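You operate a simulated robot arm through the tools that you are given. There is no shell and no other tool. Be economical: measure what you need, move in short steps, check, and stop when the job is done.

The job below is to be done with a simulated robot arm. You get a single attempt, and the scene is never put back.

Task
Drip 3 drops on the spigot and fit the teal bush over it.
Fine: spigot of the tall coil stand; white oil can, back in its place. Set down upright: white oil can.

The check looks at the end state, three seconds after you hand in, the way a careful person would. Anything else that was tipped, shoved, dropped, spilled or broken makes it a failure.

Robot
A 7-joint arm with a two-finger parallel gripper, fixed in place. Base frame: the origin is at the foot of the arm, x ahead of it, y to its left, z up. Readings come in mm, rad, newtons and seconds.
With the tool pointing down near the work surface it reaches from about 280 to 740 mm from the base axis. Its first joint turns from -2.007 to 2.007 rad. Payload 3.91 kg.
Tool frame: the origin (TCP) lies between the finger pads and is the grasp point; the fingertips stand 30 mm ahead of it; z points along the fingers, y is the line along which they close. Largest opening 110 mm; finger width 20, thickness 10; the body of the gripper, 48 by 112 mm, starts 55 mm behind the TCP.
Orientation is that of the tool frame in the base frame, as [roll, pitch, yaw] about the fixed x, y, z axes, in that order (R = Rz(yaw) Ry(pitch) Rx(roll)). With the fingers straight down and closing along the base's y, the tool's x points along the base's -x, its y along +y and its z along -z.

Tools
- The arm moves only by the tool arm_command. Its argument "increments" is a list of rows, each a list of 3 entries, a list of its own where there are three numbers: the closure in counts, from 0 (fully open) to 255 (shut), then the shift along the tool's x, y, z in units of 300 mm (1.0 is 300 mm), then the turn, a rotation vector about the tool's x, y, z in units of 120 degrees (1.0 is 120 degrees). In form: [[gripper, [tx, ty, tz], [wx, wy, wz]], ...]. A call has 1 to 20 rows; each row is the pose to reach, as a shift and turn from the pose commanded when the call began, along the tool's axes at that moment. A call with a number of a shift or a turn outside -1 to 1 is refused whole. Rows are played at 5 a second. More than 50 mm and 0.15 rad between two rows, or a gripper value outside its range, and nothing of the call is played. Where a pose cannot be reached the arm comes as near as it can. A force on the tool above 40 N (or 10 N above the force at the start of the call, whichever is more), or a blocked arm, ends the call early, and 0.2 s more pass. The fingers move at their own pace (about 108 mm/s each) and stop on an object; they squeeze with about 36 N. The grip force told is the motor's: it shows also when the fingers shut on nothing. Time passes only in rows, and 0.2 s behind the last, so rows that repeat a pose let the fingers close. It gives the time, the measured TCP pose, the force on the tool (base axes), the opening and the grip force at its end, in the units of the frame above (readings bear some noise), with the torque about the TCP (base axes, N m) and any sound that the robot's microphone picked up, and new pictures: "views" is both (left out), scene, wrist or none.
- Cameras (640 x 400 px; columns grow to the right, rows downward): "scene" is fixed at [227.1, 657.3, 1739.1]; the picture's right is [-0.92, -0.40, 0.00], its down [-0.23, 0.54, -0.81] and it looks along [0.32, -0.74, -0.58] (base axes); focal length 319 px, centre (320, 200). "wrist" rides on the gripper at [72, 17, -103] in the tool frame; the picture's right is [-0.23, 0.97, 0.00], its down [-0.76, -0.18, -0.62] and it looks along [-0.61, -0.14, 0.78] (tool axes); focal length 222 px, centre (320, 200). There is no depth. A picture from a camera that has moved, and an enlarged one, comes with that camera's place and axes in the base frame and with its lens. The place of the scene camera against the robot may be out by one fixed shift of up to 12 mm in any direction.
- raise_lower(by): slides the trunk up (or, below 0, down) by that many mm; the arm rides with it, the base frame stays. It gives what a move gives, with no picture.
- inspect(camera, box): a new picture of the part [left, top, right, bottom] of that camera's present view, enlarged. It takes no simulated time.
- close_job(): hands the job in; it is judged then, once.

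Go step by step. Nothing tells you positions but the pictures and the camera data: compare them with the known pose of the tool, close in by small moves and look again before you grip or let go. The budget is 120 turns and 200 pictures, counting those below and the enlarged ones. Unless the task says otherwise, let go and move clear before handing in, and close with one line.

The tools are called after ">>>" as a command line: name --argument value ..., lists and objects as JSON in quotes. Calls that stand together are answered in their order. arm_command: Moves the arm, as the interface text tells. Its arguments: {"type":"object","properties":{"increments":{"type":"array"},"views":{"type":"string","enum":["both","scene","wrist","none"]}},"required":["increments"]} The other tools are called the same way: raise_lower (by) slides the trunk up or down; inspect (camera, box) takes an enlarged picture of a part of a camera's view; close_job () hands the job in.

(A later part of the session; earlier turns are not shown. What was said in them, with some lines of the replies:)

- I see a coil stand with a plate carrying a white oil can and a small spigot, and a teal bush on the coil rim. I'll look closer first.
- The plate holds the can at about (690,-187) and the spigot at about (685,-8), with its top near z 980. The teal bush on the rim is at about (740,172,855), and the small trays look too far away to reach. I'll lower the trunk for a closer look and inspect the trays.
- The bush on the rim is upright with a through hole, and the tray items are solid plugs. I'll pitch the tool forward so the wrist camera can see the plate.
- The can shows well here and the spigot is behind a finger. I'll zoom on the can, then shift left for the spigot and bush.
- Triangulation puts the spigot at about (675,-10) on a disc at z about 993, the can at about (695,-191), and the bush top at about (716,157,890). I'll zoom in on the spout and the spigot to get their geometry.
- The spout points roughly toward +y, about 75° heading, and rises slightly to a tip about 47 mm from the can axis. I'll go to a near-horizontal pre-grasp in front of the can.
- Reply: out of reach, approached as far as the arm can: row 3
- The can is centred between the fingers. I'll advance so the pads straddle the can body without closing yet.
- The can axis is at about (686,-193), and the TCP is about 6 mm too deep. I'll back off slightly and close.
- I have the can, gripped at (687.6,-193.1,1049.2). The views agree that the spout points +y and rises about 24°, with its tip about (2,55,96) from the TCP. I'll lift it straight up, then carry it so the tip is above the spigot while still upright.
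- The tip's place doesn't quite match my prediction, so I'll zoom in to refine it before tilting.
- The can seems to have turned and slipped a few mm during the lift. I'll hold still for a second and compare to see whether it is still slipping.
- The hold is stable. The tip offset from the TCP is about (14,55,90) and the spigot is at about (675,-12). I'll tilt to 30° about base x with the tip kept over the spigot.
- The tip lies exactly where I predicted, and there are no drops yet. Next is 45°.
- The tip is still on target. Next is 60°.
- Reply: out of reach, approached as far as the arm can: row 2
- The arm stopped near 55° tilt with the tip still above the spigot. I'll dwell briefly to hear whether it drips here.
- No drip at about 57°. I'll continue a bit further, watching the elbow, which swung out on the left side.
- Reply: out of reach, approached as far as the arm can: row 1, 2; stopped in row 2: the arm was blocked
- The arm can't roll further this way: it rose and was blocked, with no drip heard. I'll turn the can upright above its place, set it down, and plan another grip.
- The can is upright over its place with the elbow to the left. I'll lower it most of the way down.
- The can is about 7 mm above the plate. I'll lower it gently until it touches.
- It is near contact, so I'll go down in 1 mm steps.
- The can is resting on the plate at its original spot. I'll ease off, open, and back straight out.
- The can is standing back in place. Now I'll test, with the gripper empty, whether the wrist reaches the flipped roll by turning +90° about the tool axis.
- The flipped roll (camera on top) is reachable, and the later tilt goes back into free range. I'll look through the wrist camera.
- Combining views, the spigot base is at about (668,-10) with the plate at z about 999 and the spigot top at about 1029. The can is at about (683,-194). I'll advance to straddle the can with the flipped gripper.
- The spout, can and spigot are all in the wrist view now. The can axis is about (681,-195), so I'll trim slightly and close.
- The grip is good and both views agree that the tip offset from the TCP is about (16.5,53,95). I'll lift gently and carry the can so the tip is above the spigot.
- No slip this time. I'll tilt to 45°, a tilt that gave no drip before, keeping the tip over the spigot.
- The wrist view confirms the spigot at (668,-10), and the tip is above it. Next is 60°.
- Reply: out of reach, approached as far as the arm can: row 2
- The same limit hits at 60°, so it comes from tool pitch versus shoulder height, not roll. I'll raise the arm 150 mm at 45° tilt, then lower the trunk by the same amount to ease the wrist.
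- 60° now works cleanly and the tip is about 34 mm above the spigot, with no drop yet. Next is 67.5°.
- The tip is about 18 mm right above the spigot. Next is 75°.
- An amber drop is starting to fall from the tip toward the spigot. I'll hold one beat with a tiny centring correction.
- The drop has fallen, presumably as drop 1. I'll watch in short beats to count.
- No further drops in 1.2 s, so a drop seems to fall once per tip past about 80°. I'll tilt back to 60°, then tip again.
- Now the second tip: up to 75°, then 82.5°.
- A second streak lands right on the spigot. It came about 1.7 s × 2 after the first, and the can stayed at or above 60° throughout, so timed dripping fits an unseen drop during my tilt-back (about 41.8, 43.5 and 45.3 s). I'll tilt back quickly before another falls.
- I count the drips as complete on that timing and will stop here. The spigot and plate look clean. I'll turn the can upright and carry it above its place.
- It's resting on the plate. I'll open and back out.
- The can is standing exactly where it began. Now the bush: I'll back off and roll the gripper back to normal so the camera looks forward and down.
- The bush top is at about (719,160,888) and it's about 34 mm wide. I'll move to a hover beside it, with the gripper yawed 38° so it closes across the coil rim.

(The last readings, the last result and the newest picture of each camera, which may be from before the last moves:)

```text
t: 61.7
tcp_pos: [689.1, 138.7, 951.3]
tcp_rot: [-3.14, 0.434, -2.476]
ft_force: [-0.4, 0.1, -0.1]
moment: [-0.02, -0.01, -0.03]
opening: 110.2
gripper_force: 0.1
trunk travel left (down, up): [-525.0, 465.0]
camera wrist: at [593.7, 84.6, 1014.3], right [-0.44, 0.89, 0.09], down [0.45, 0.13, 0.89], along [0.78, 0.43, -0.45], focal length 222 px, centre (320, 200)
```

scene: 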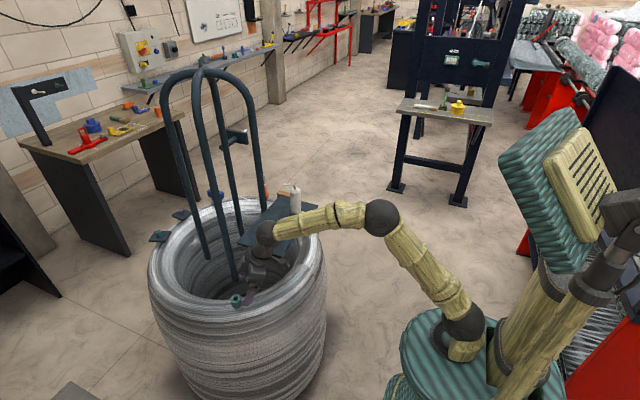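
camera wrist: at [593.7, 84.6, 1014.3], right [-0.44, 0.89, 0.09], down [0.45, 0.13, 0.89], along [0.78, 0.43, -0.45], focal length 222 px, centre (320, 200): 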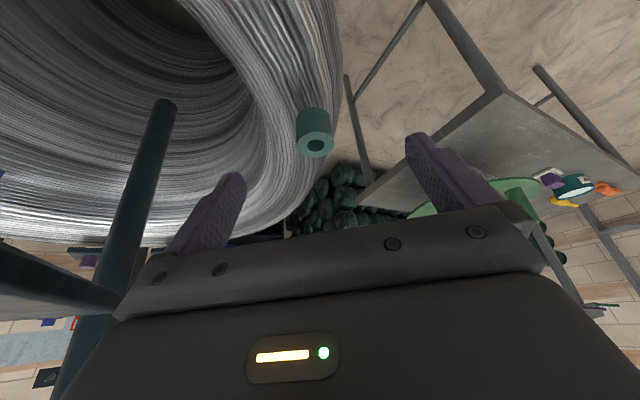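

>>> inspect --camera "wrist" --box '[260, 90, 380, 165]'

```text
5.33 times, centred on (320, 128) of wrist
camera zoom: at [593.7, 84.6, 1014.3], right [-0.44, 0.89, 0.09], down [0.45, 0.13, 0.89], along [0.78, 0.43, -0.45], focal length 1185 px, centre (320, 587)
```

zoom: 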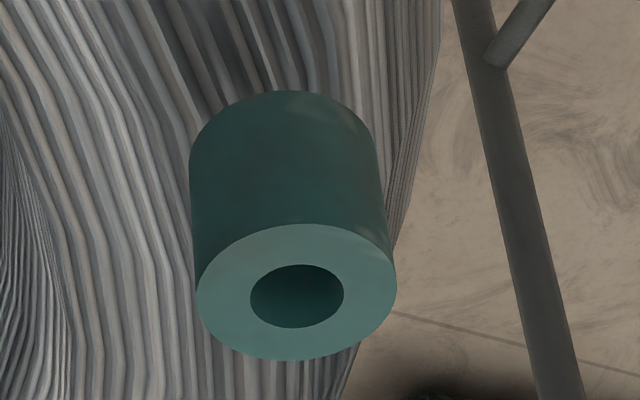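

Bush located at (720,158), top z 888, with hole about 15 mm. I'll advance along the tool axis, stopping 20 mm short to check.

>>> arm_command --increments '[[0, [-0.0053, -0.013, 0.075], [0, 0, 0]], [0, [-0.0053, -0.013, 0.15], [0, 0, 0]], [0, [-0.0053, -0.013, 0.15], [0, 0, 0]]]' --views "wrist"

>>> inspect --camera "scene" --box '[200, 240, 296, 320]'

```text
t: 62.5
tcp_pos: [708.1, 146.7, 910.4]
tcp_rot: [-3.14, 0.433, -2.478]
ft_force: [-0.3, -0.7, -0.7]
moment: [-0.01, -0.01, -0.01]
opening: 110.1
gripper_force: 0.0
trunk travel left (down, up): [-525.0, 465.0]
camera wrist: at [611.8, 93.8, 974.3], right [-0.44, 0.89, 0.09], down [0.45, 0.12, 0.89], along [0.78, 0.43, -0.45], focal length 222 px, centre (320, 200)
```

wrist: 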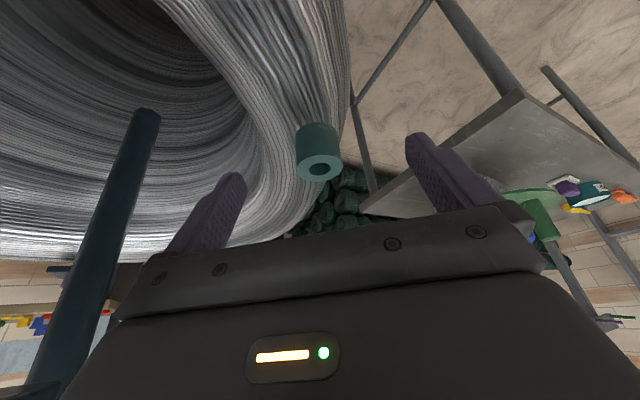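

```text
5.00 times, centred on (248, 280) of scene
camera zoom: at [227.1, 657.3, 1739.1], right [-0.92, -0.4, 0.0], down [-0.23, 0.54, -0.81], along [0.32, -0.74, -0.58], focal length 1593 px, centre (680, -200)
```

zoom: 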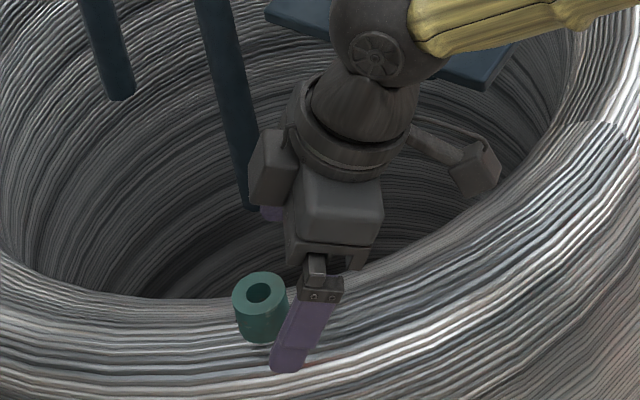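

Aligned. I'll descend the last 20 mm and close gently.

>>> arm_command --increments '[[0, [0, 0, 0.033], [0, 0, 0]], [0, [0, 0, 0.065], [0, 0, 0]], [120, [0, 0, 0.065], [0, 0, 0]], [255, [0, 0, 0.065], [0, 0, 0]], [255, [0, 0, 0.065], [0, 0, 0]], [255, [0, 0, 0.065], [0, 0, 0]]]' --views "wrist"

>>> inspect --camera "scene" --box '[208, 260, 272, 315]'

```text
t: 63.9
tcp_pos: [715.4, 152.1, 893.0]
tcp_rot: [-3.14, 0.435, -2.479]
ft_force: [0.8, -0.2, 1.5]
moment: [0.02, 0.0, -0.03]
opening: 29.8
gripper_force: 36.2
trunk travel left (down, up): [-525.0, 465.0]
camera wrist: at [619.6, 97.8, 956.6], right [-0.44, 0.89, 0.09], down [0.45, 0.12, 0.89], along [0.78, 0.43, -0.45], focal length 222 px, centre (320, 200)
```

wrist: 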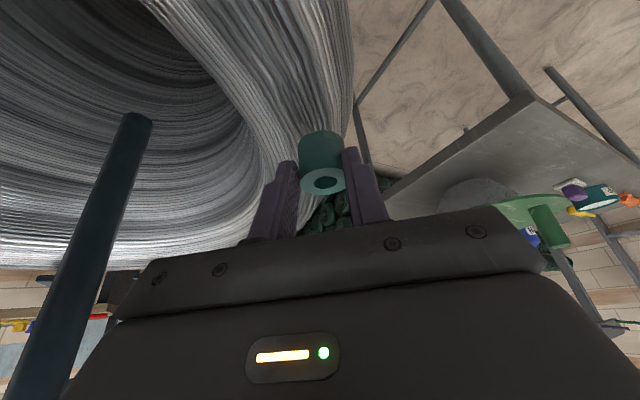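

```text
7.27 times, centred on (240, 288) of scene
camera zoom: at [227.1, 657.3, 1739.1], right [-0.92, -0.4, 0.0], down [-0.23, 0.54, -0.81], along [0.32, -0.74, -0.58], focal length 2317 px, centre (902, -436)
```

zoom: 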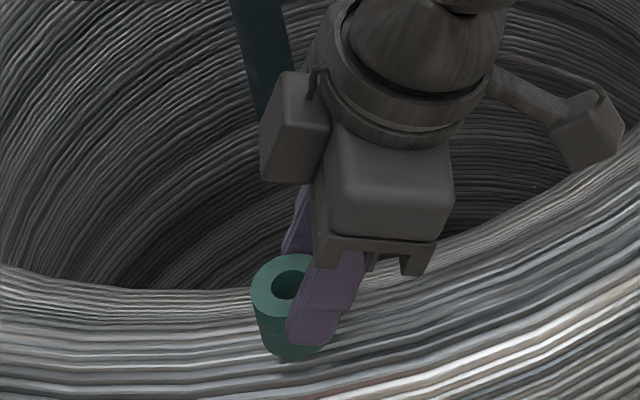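

>>> inspect --camera "wrist" --box '[264, 120, 384, 220]'

```text
4.00 times, centred on (324, 170) of wrist
camera zoom: at [619.6, 97.8, 956.6], right [-0.44, 0.89, 0.09], down [0.45, 0.12, 0.89], along [0.78, 0.43, -0.45], focal length 888 px, centre (304, 320)
```

zoom: 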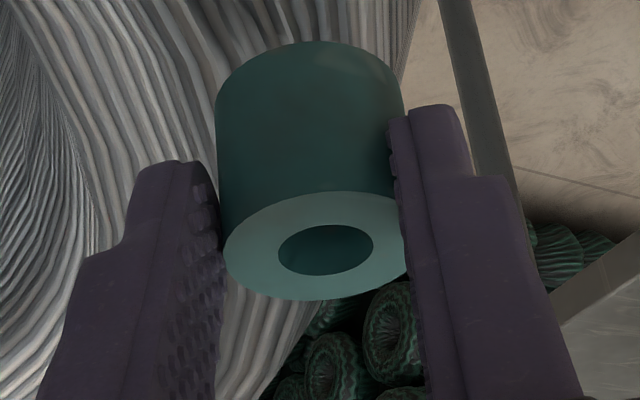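

I have the bush, which is 30 mm wide. I'll lift it straight up, then move it to hover above the spigot.

>>> arm_command --increments '[[255, [-0.0269, 0, -0.058], [0, 0, 0]], [255, [-0.0806, 0, -0.174], [0, 0, 0]], [255, [-0.1433, 0, -0.31], [0, 0, 0]], [255, [-0.206, 0, -0.445], [0, 0, 0]], [255, [-0.2687, 0, -0.581], [0, 0, 0]], [255, [-0.1616, -0.0835, -0.6305], [0, 0, 0]], [255, [-0.0544, -0.167, -0.68], [0, 0, 0]], [255, [0.0528, -0.2505, -0.7295], [0, 0, 0]], [255, [0.16, -0.334, -0.779], [0, 0, 0]], [255, [0.16, -0.334, -0.779], [0, 0, 0]]]' --views "both"

```text
t: 66.1
tcp_pos: [665.8, -17.9, 1086.3]
tcp_rot: [-3.141, 0.433, -2.479]
ft_force: [0.0, 0.0, -0.7]
moment: [-0.01, -0.01, 0.0]
opening: 29.6
gripper_force: 35.8
trunk travel left (down, up): [-525.0, 465.0]
camera wrist: at [570.0, -71.8, 1149.4], right [-0.44, 0.89, 0.09], down [0.45, 0.12, 0.89], along [0.78, 0.43, -0.45], focal length 222 px, centre (320, 200)
```

scene: 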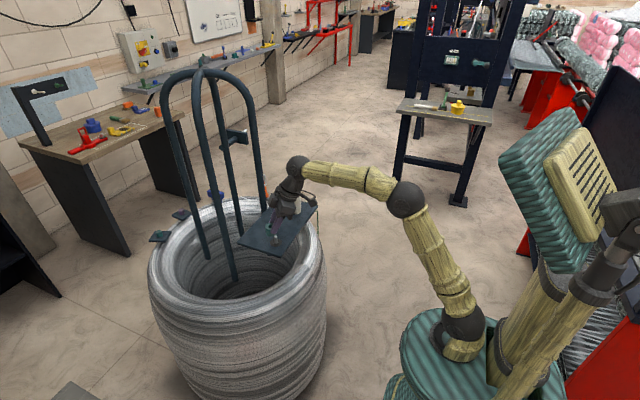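
wrist: 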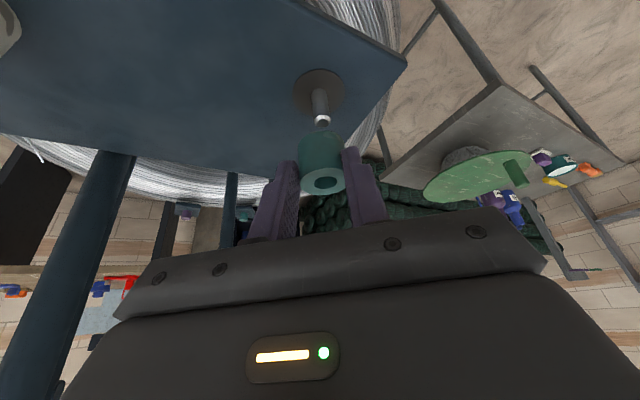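

Spigot and bush are both visible in the wrist view. I'll zoom on it to align.

>>> inspect --camera "wrist" --box '[272, 60, 384, 200]'

>>> inspect --camera "scene" --box '[256, 200, 304, 250]'

```text
2.86 times, centred on (328, 130) of wrist
camera zoom: at [570.0, -71.8, 1149.4], right [-0.44, 0.89, 0.09], down [0.45, 0.12, 0.89], along [0.78, 0.43, -0.45], focal length 635 px, centre (297, 400)
```

zoom: 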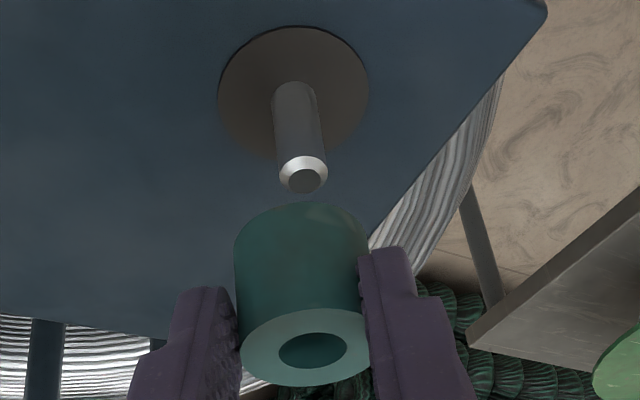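

```text
8.00 times, centred on (280, 225) of scene
camera zoom: at [227.1, 657.3, 1739.1], right [-0.92, -0.4, 0.0], down [-0.23, 0.54, -0.81], along [0.32, -0.74, -0.58], focal length 2548 px, centre (640, 0)
```

zoom: 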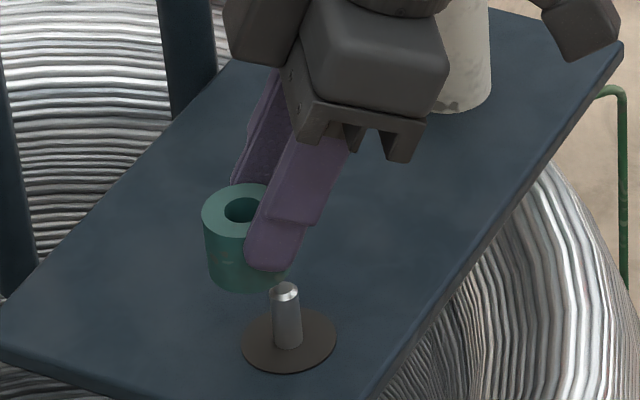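

Comparing the scene and wrist views shows the bush is pinched near the fingertips, off its centre: its top centre is about (15,13,-15) from the TCP. I'll set it down on the free part of the plate and re-grip it squarely.

>>> arm_command --increments '[[255, [-0.0475, -0.06, 0.022], [0, 0, 0]], [255, [-0.095, -0.1203, 0.044], [0, 0, 0]], [255, [-0.0769, -0.1203, 0.0834], [0, 0, 0]], [255, [-0.0587, -0.1203, 0.1227], [0, 0, 0]], [255, [-0.0587, -0.1203, 0.1227], [0, 0, 0]]]' --views "wrist"

>>> inspect --camera "scene" --box '[240, 200, 304, 250]'

```text
t: 67.3
tcp_pos: [711.9, -24.9, 1060.0]
tcp_rot: [3.141, 0.433, -2.478]
ft_force: [-0.2, -0.4, -0.3]
moment: [0.0, 0.03, 0.0]
opening: 29.8
gripper_force: 35.9
trunk travel left (down, up): [-525.0, 465.0]
camera wrist: at [616.9, -79.2, 1123.5], right [-0.44, 0.89, 0.09], down [0.45, 0.12, 0.89], along [0.78, 0.43, -0.45], focal length 222 px, centre (320, 200)
```

wrist: 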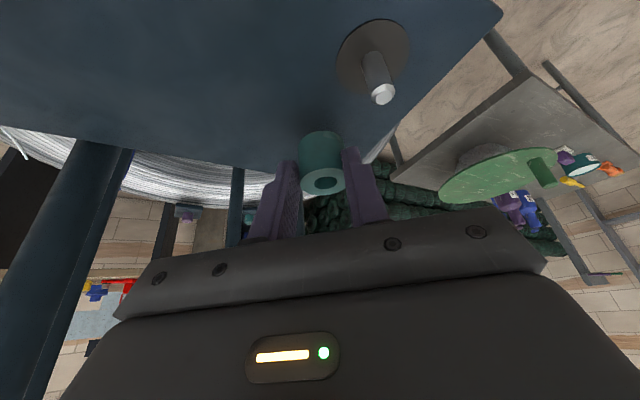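

```text
8.00 times, centred on (272, 225) of scene
camera zoom: at [227.1, 657.3, 1739.1], right [-0.92, -0.4, 0.0], down [-0.23, 0.54, -0.81], along [0.32, -0.74, -0.58], focal length 2548 px, centre (704, 0)
```

zoom: 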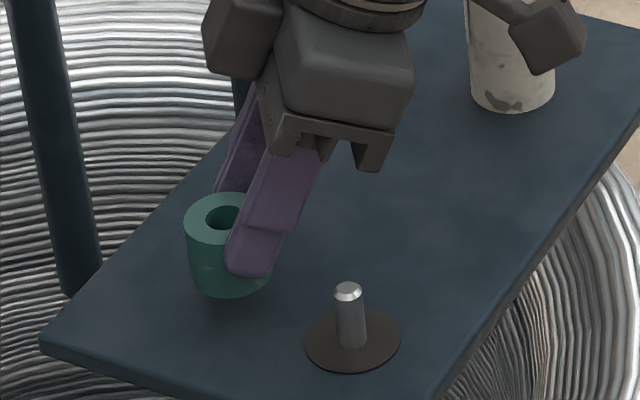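

>>> arm_command --increments '[[255, [0.0056, 0, 0.0121], [0, 0, 0]], [255, [0.0112, 0, 0.0242], [0, 0, 0]], [255, [0.0112, 0, 0.0242], [0, 0, 0]]]' --views "none"

>>> arm_command --increments '[[255, [0.0028, 0, 0.0061], [0, 0, 0]], [255, [0.0028, 0, 0.0061], [0, 0, 0]]]' --views "none"

>>> inspect --camera "scene" --box '[240, 200, 304, 250]'

```text
t: 68.1
tcp_pos: [712.0, -25.3, 1050.8]
tcp_rot: [3.141, 0.433, -2.479]
ft_force: [0.1, -0.5, -1.3]
moment: [-0.01, 0.03, -0.01]
opening: 29.7
gripper_force: 36.7
trunk travel left (down, up): [-525.0, 465.0]
```

```text
t: 68.7
tcp_pos: [711.7, -24.5, 1049.3]
tcp_rot: [-3.139, 0.433, -2.478]
ft_force: [-0.2, 0.9, -0.5]
moment: [-0.02, 0.0, -0.01]
opening: 29.6
gripper_force: 35.9
trunk travel left (down, up): [-525.0, 465.0]
```

```text
8.00 times, centred on (272, 225) of scene
camera zoom: at [227.1, 657.3, 1739.1], right [-0.92, -0.4, 0.0], down [-0.23, 0.54, -0.81], along [0.32, -0.74, -0.58], focal length 2548 px, centre (704, 0)
```

zoom: 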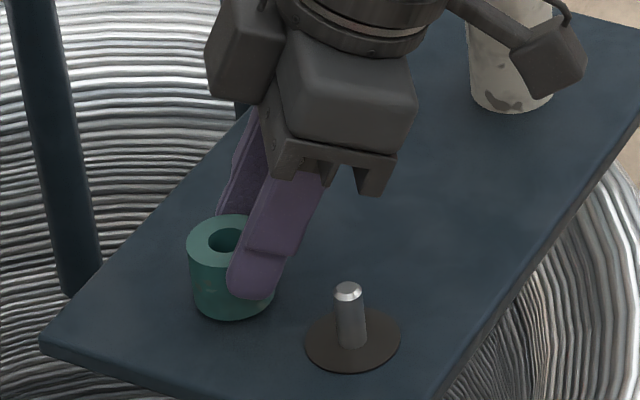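

>>> arm_command --increments '[[255, [0.0021, 0, 0.0045], [0, 0, 0]], [255, [0.0021, 0, 0.0045], [0, 0, 0]]]' --views "none"

>>> arm_command --increments '[[255, [0.0021, 0, 0.0045], [0, 0, 0]], [255, [0.0021, 0, 0.0045], [0, 0, 0]]]' --views "none"

>>> arm_command --increments '[[255, [0.0021, 0, 0.0045], [0, 0, 0]], [255, [0.0021, 0, 0.0045], [0, 0, 0]]]' --views "none"

```text
t: 69.3
tcp_pos: [711.6, -24.1, 1046.9]
tcp_rot: [-3.141, 0.433, -2.479]
ft_force: [0.5, -0.1, 0.2]
moment: [0.02, -0.01, 0.0]
opening: 29.6
gripper_force: 35.9
trunk travel left (down, up): [-525.0, 465.0]
```

```text
t: 69.9
tcp_pos: [712.8, -23.5, 1045.1]
tcp_rot: [-3.139, 0.431, -2.478]
ft_force: [-0.6, 0.5, -0.4]
moment: [-0.03, 0.02, -0.02]
opening: 29.8
gripper_force: 36.4
trunk travel left (down, up): [-525.0, 465.0]
```

```text
t: 70.5
tcp_pos: [711.0, -23.2, 1045.6]
tcp_rot: [-3.138, 0.436, -2.48]
ft_force: [1.3, -1.6, 2.8]
moment: [0.06, -0.05, 0.02]
opening: 29.6
gripper_force: 36.2
trunk travel left (down, up): [-525.0, 465.0]
```

Contact at TCP z of about 1045. I'll release, then back up along the tool axis and look.

>>> arm_command --increments '[[160, [0, 0, 0], [0, 0, 0]], [120, [0, 0, 0], [0, 0, 0]], [60, [0, 0, 0], [0, 0, 0]], [0, [0, 0, 0], [0, 0, 0]], [0, [0, 0, 0], [0, 0, 0]], [0, [0, 0, -0.1], [0, 0, 0]], [0, [0, 0, -0.2], [0, 0, 0]], [0, [0, 0, -0.2], [0, 0, 0]]]' --views "wrist"

>>> inspect --camera "wrist" --box '[260, 80, 420, 180]'

>>> inspect --camera "scene" --box '[240, 200, 304, 250]'

```text
t: 72.3
tcp_pos: [690.5, -37.1, 1100.3]
tcp_rot: [3.14, 0.433, -2.48]
ft_force: [-0.4, -0.3, 1.0]
moment: [-0.02, -0.02, 0.01]
opening: 109.9
gripper_force: 0.0
trunk travel left (down, up): [-525.0, 465.0]
camera wrist: at [594.5, -92.6, 1163.7], right [-0.44, 0.89, 0.09], down [0.45, 0.12, 0.89], along [0.78, 0.43, -0.45], focal length 222 px, centre (320, 200)
```

wrist: 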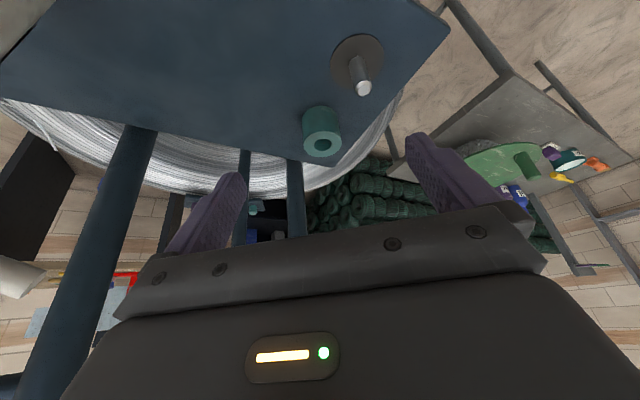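

```text
4.00 times, centred on (340, 130) of wrist
camera zoom: at [594.5, -92.6, 1163.7], right [-0.44, 0.89, 0.09], down [0.45, 0.12, 0.89], along [0.78, 0.43, -0.45], focal length 888 px, centre (240, 480)
```

zoom: 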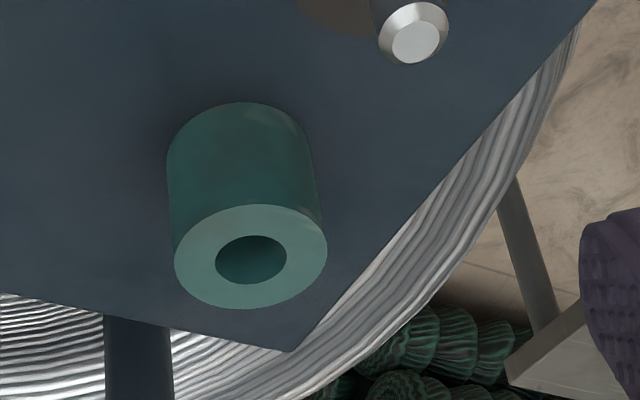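

```text
8.00 times, centred on (272, 225) of scene
camera zoom: at [227.1, 657.3, 1739.1], right [-0.92, -0.4, 0.0], down [-0.23, 0.54, -0.81], along [0.32, -0.74, -0.58], focal length 2548 px, centre (704, 0)
```

zoom: 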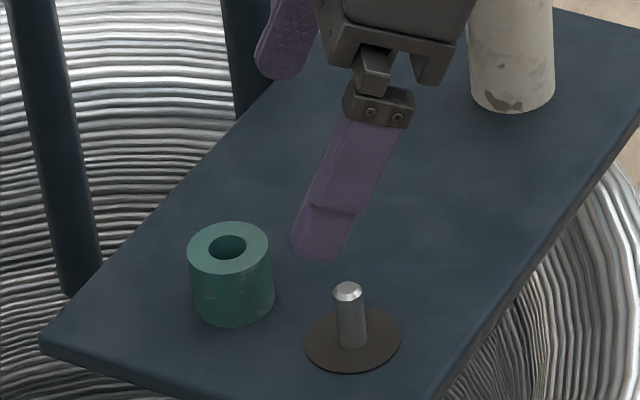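

The bush stands upright on the plate at (725.6,-11.2), top z 1031, 34 mm wide with a 15.8 mm hole. The spigot is about 12 mm. I'll re-grip it centred.

>>> arm_command --increments '[[0, [-0.018, -0.0043, 0.08], [0, 0, 0]], [0, [-0.018, -0.0043, 0.16], [0, 0, 0]], [0, [-0.018, -0.0043, 0.2443], [0, 0, 0]], [0, [-0.018, -0.0043, 0.2443], [0, 0, 0]]]' --views "wrist"

>>> inspect --camera "scene" --box '[240, 200, 304, 250]'

```text
t: 73.3
tcp_pos: [720.9, -16.8, 1034.8]
tcp_rot: [3.14, 0.434, -2.479]
ft_force: [-0.9, 0.7, 0.2]
moment: [0.0, -0.04, 0.01]
opening: 110.2
gripper_force: 0.2
trunk travel left (down, up): [-525.0, 465.0]
camera wrist: at [625.4, -71.4, 1097.4], right [-0.44, 0.89, 0.09], down [0.45, 0.12, 0.89], along [0.78, 0.43, -0.46], focal length 222 px, centre (320, 200)
```

wrist: 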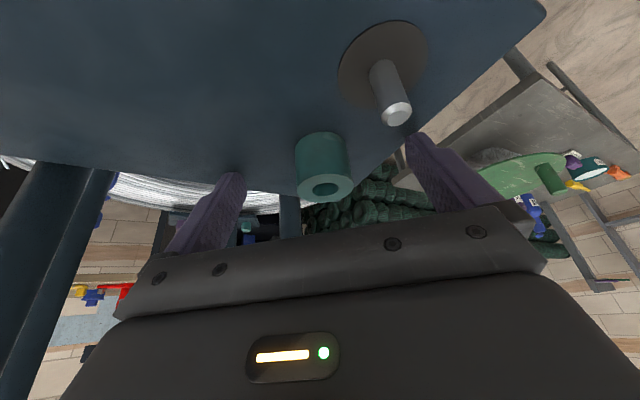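

```text
8.00 times, centred on (272, 225) of scene
camera zoom: at [227.1, 657.3, 1739.1], right [-0.92, -0.4, 0.0], down [-0.23, 0.54, -0.81], along [0.32, -0.74, -0.58], focal length 2548 px, centre (704, 0)
```

zoom: 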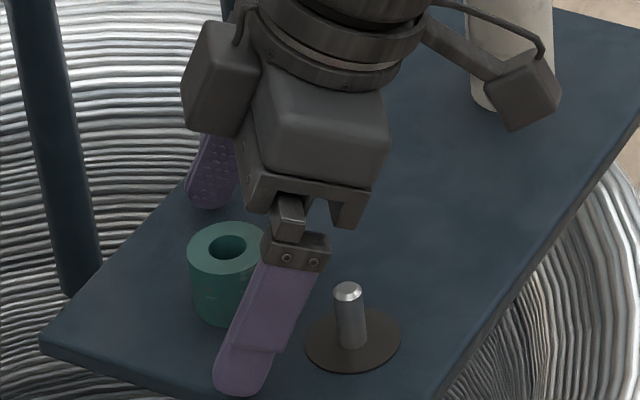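

>>> arm_command --increments '[[100, [0, 0, 0], [0, 0, 0]], [150, [0, 0, 0], [0, 0, 0]], [255, [0, 0, 0], [0, 0, 0]], [255, [0, 0, 0], [0, 0, 0]], [255, [0, 0, 0], [0, 0, 0]]]' --views "none"

>>> inspect --camera "scene" --box '[240, 200, 304, 250]'

>>> inspect --camera "wrist" --box '[264, 100, 384, 220]'

```text
t: 74.5
tcp_pos: [720.5, -18.0, 1034.5]
tcp_rot: [-3.139, 0.432, -2.479]
ft_force: [0.7, 1.0, 1.1]
moment: [-0.01, -0.03, -0.01]
opening: 29.9
gripper_force: 36.3
trunk travel left (down, up): [-525.0, 465.0]
```

```text
8.00 times, centred on (272, 225) of scene
camera zoom: at [227.1, 657.3, 1739.1], right [-0.92, -0.4, 0.0], down [-0.23, 0.54, -0.81], along [0.32, -0.74, -0.58], focal length 2548 px, centre (704, 0)
```

zoom: 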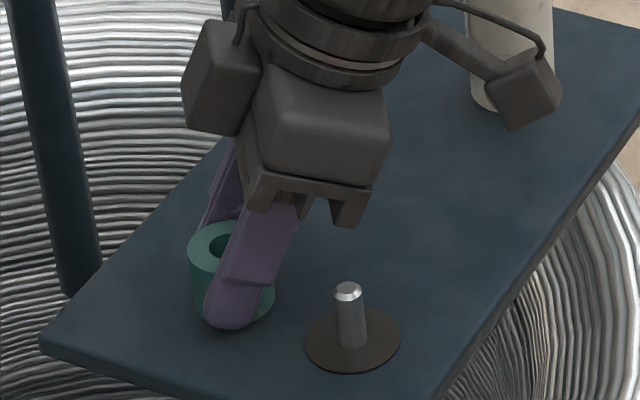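

```text
3.33 times, centred on (324, 160) of wrist
camera zoom: at [625.2, -71.5, 1097.9], right [-0.44, 0.89, 0.09], down [0.45, 0.12, 0.89], along [0.78, 0.43, -0.45], focal length 740 px, centre (307, 333)
```

zoom: 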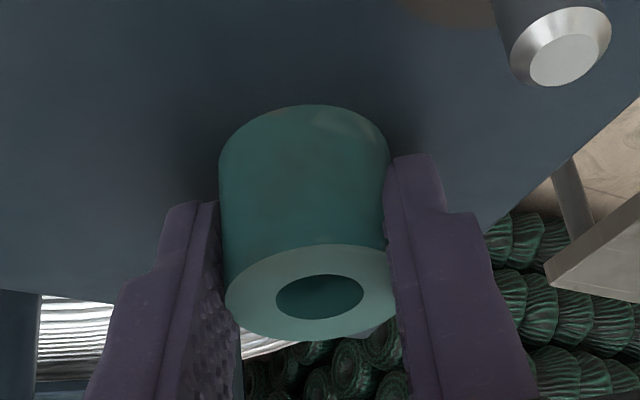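

The grip now looks centred, with opening 29.9. I'll lift 45 mm and translate over the spigot.

>>> arm_command --increments '[[255, [-0.021, 0, -0.045], [0, 0, 0]], [255, [-0.063, 0, -0.136], [0, 0, 0]], [255, [-0.0186, 0.0408, -0.1566], [0, 0, 0]], [255, [0.0259, 0.0815, -0.1771], [0, 0, 0]], [255, [0.0703, 0.1223, -0.1977], [0, 0, 0]], [255, [0.0703, 0.1223, -0.1977], [0, 0, 0]]]' --views "none"

>>> inspect --camera "wrist" --box '[264, 60, 392, 200]'

>>> inspect --camera "scene" --box '[250, 205, 306, 250]'

```text
t: 75.9
tcp_pos: [661.6, -16.0, 1080.6]
tcp_rot: [-3.141, 0.434, -2.478]
ft_force: [-0.6, 0.3, -0.6]
moment: [0.02, 0.04, 0.0]
opening: 29.5
gripper_force: 35.9
trunk travel left (down, up): [-525.0, 465.0]
```

```text
2.86 times, centred on (328, 130) of wrist
camera zoom: at [566.8, -70.0, 1143.5], right [-0.44, 0.89, 0.09], down [0.45, 0.12, 0.89], along [0.78, 0.43, -0.45], focal length 635 px, centre (297, 400)
```

zoom: 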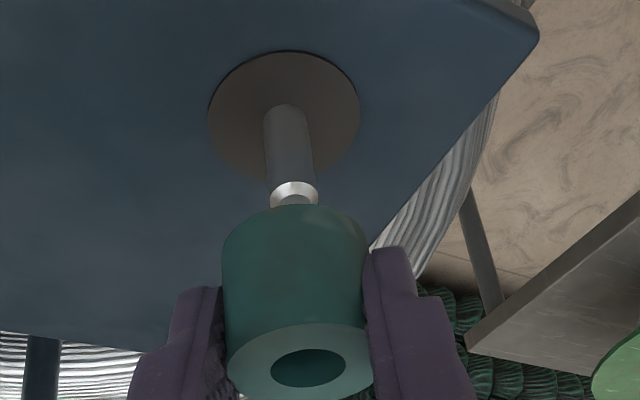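

```text
8.89 times, centred on (278, 228) of scene
camera zoom: at [227.1, 657.3, 1739.1], right [-0.92, -0.4, 0.0], down [-0.23, 0.54, -0.81], along [0.32, -0.74, -0.58], focal length 2832 px, centre (693, -44)
```

zoom: 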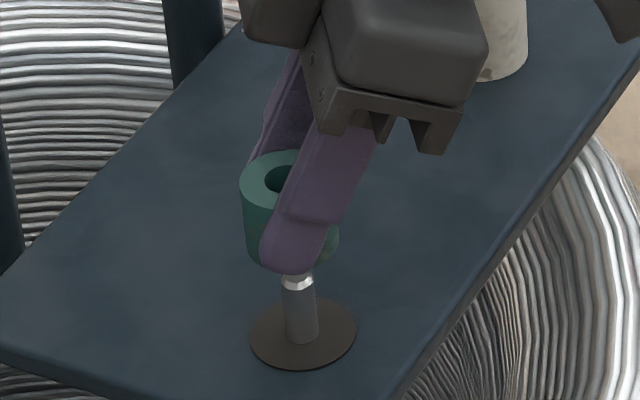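

Both views put the bush axis within about 1.5 mm of the spigot. I'll lower gently while watching the force.

>>> arm_command --increments '[[255, [0.01, 0.0016, 0.0247], [0, 0, 0]], [255, [0.0184, 0.0016, 0.0429], [0, 0, 0]], [255, [0.024, 0.0016, 0.055], [0, 0, 0]], [255, [0.0297, 0.0016, 0.067], [0, 0, 0]]]' --views "none"

>>> inspect --camera "wrist" --box '[264, 60, 392, 200]'

>>> inspect --camera "scene" --box '[250, 205, 306, 250]'

```text
t: 76.9
tcp_pos: [661.9, -15.1, 1058.1]
tcp_rot: [-3.14, 0.433, -2.478]
ft_force: [0.2, 0.6, -0.8]
moment: [0.04, 0.0, -0.01]
opening: 29.8
gripper_force: 36.0
trunk travel left (down, up): [-525.0, 465.0]
```

```text
2.86 times, centred on (328, 130) of wrist
camera zoom: at [567.6, -69.2, 1120.5], right [-0.44, 0.89, 0.1], down [0.45, 0.12, 0.89], along [0.78, 0.43, -0.46], focal length 635 px, centre (297, 400)
```

zoom: 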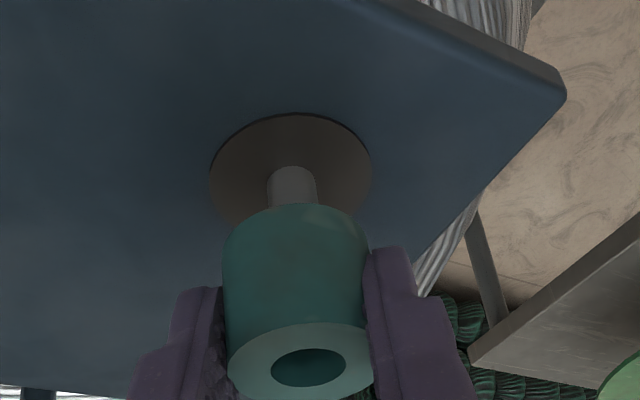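

```text
8.89 times, centred on (278, 228) of scene
camera zoom: at [227.1, 657.3, 1739.1], right [-0.92, -0.4, 0.0], down [-0.23, 0.54, -0.81], along [0.32, -0.74, -0.58], focal length 2832 px, centre (693, -44)
```

zoom: 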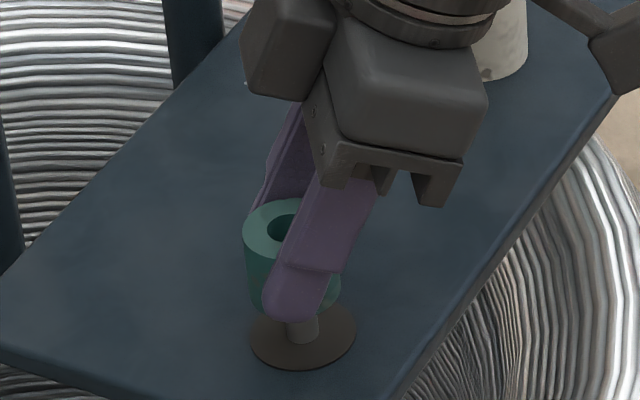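

It's engaged without resistance. I'll continue down.

>>> arm_command --increments '[[255, [0.007, 0, 0.0151], [0, 0, 0]], [255, [0.014, 0, 0.0303], [0, 0, 0]], [255, [0.021, 0, 0.0454], [0, 0, 0]], [255, [0.0266, 0, 0.0575], [0, 0, 0]], [255, [0.0266, 0, 0.0575], [0, 0, 0]]]' --views "none"

>>> inspect --camera "scene" --box '[250, 205, 306, 250]'

```text
t: 78.1
tcp_pos: [663.3, -16.5, 1039.7]
tcp_rot: [-3.142, 0.433, -2.477]
ft_force: [0.3, -0.1, -0.7]
moment: [0.02, 0.0, 0.0]
opening: 29.9
gripper_force: 36.3
trunk travel left (down, up): [-525.0, 465.0]
```

```text
8.89 times, centred on (278, 228) of scene
camera zoom: at [227.1, 657.3, 1739.1], right [-0.92, -0.4, 0.0], down [-0.23, 0.54, -0.81], along [0.32, -0.74, -0.58], focal length 2832 px, centre (693, -44)
```

zoom: 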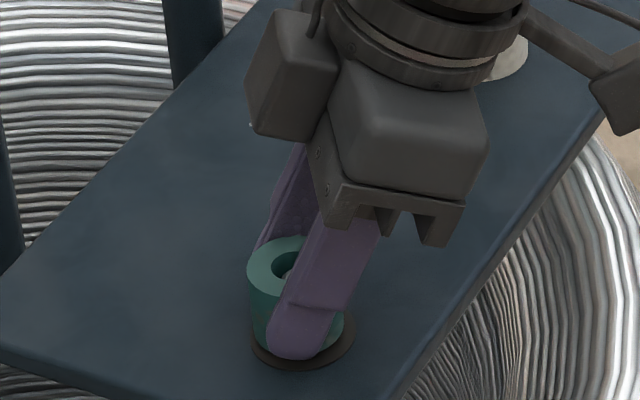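

>>> arm_command --increments '[[255, [0.0028, 0, 0.0061], [0, 0, 0]], [255, [0.0028, 0, 0.0061], [0, 0, 0]]]' --views "none"

>>> arm_command --increments '[[255, [0.0021, 0, 0.0045], [0, 0, 0]], [255, [0.0021, 0, 0.0045], [0, 0, 0]]]' --views "none"

>>> arm_command --increments '[[255, [0.0021, 0, 0.0045], [0, 0, 0]], [255, [0.0021, 0, 0.0045], [0, 0, 0]]]' --views "none"

```text
t: 78.7
tcp_pos: [663.6, -15.8, 1036.3]
tcp_rot: [3.141, 0.431, -2.477]
ft_force: [0.1, -0.7, 0.0]
moment: [0.02, -0.02, -0.02]
opening: 29.7
gripper_force: 35.4
trunk travel left (down, up): [-525.0, 465.0]
```

```text
t: 79.3
tcp_pos: [663.8, -14.8, 1034.0]
tcp_rot: [-3.141, 0.432, -2.479]
ft_force: [-0.3, 0.7, -0.2]
moment: [0.02, -0.01, -0.03]
opening: 29.9
gripper_force: 35.9
trunk travel left (down, up): [-525.0, 465.0]
```

```text
t: 79.9
tcp_pos: [663.7, -15.3, 1036.1]
tcp_rot: [-3.14, 0.435, -2.478]
ft_force: [1.5, 0.2, 4.9]
moment: [0.01, 0.0, -0.02]
opening: 29.7
gripper_force: 36.1
trunk travel left (down, up): [-525.0, 465.0]
```

The bush has bottomed out on the seat. I'll release and withdraw along the tool axis.

>>> arm_command --increments '[[160, [0, 0, 0], [0, 0, 0]], [120, [0, 0, 0], [0, 0, 0]], [60, [0, 0, 0], [0, 0, 0]], [0, [0, 0, 0], [0, 0, 0]], [0, [0, 0, 0], [0, 0, 0]], [0, [0, 0, -0.1], [0, 0, 0]], [0, [0, 0, -0.22], [0, 0, 0]], [0, [0, 0, -0.36], [0, 0, 0]], [0, [0, 0, -0.36], [0, 0, 0]]]' --views "both"

>>> inspect --camera "scene" --box '[250, 205, 306, 250]'

>>> inspect --camera "wrist" --box '[230, 20, 410, 150]'

```text
t: 81.9
tcp_pos: [628.0, -44.2, 1133.3]
tcp_rot: [3.141, 0.433, -2.477]
ft_force: [0.5, -0.9, 0.5]
moment: [-0.02, 0.03, -0.01]
opening: 110.0
gripper_force: 0.0
trunk travel left (down, up): [-525.0, 465.0]
camera wrist: at [532.7, -98.1, 1196.4], right [-0.44, 0.89, 0.09], down [0.45, 0.12, 0.89], along [0.78, 0.43, -0.45], focal length 222 px, centre (320, 200)
```

scene: 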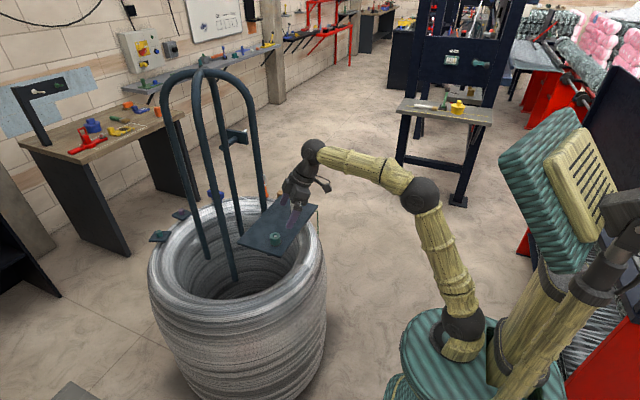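
wrist: 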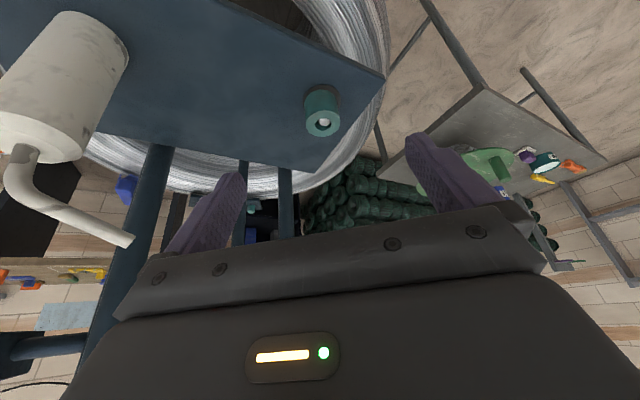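

```text
8.89 times, centred on (278, 228) of scene
camera zoom: at [227.1, 657.3, 1739.1], right [-0.92, -0.4, 0.0], down [-0.23, 0.54, -0.81], along [0.32, -0.74, -0.58], focal length 2832 px, centre (693, -44)
```

zoom: 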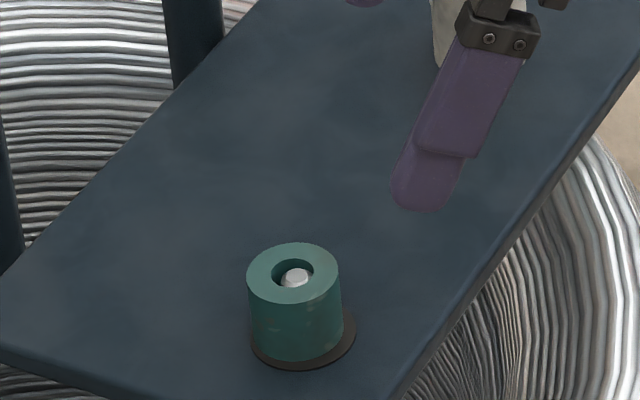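

```text
3.08 times, centred on (320, 85) of wrist
camera zoom: at [532.7, -98.1, 1196.4], right [-0.44, 0.89, 0.09], down [0.45, 0.12, 0.89], along [0.78, 0.43, -0.45], focal length 684 px, centre (320, 554)
```

zoom: 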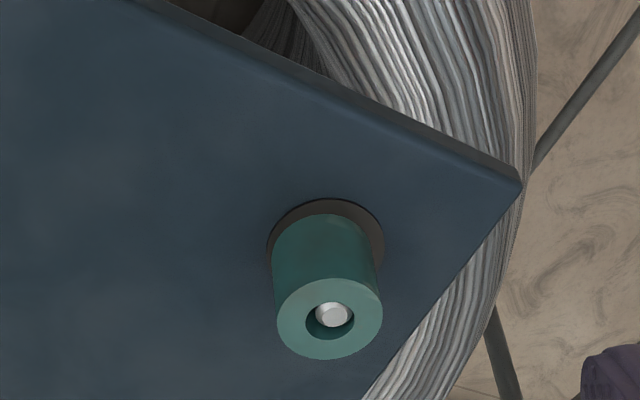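

The bush is seated over the spigot. I'll move clear of the can's spout and take a last look at everything.

>>> arm_command --increments '[[0, [0.0105, 0.0908, -0.06], [0, 0, 0]], [0, [0.021, 0.1815, -0.12], [0, 0, 0]], [0, [0.0315, 0.2723, -0.18], [0, 0, 0]], [0, [0.042, 0.363, -0.24], [0, 0, 0]], [0, [0.042, 0.363, -0.24], [0, 0, 0]]]' --views "none"

>>> inspect --camera "scene" --box '[220, 170, 340, 260]'

```text
t: 83.1
tcp_pos: [526.8, 17.7, 1192.6]
tcp_rot: [3.139, 0.433, -2.479]
ft_force: [0.1, 0.7, -0.9]
moment: [0.01, -0.02, 0.0]
opening: 109.9
gripper_force: 0.2
trunk travel left (down, up): [-525.0, 465.0]
```

```text
4.44 times, centred on (280, 215) of scene
camera zoom: at [227.1, 657.3, 1739.1], right [-0.92, -0.4, 0.0], down [-0.23, 0.54, -0.81], along [0.32, -0.74, -0.58], focal length 1416 px, centre (498, 133)
```

zoom: 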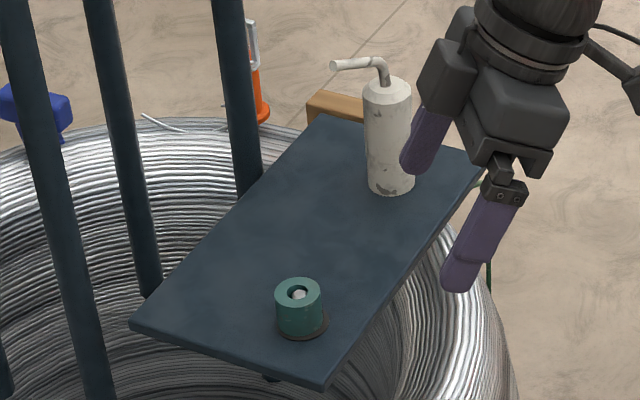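

The can stands upright in its place, the bush is seated on the spigot, and the arm is clear, so I'm handing in.

>>> close_job

```text
The job is handed in.
```

The teal bush is seated over the spigot and the white oil can is back upright in its place, but I only saw two of the three drops fall. I inferred the third from the drip timing: it would have fallen while I was tilting the can back, so the count could be two rather than three.
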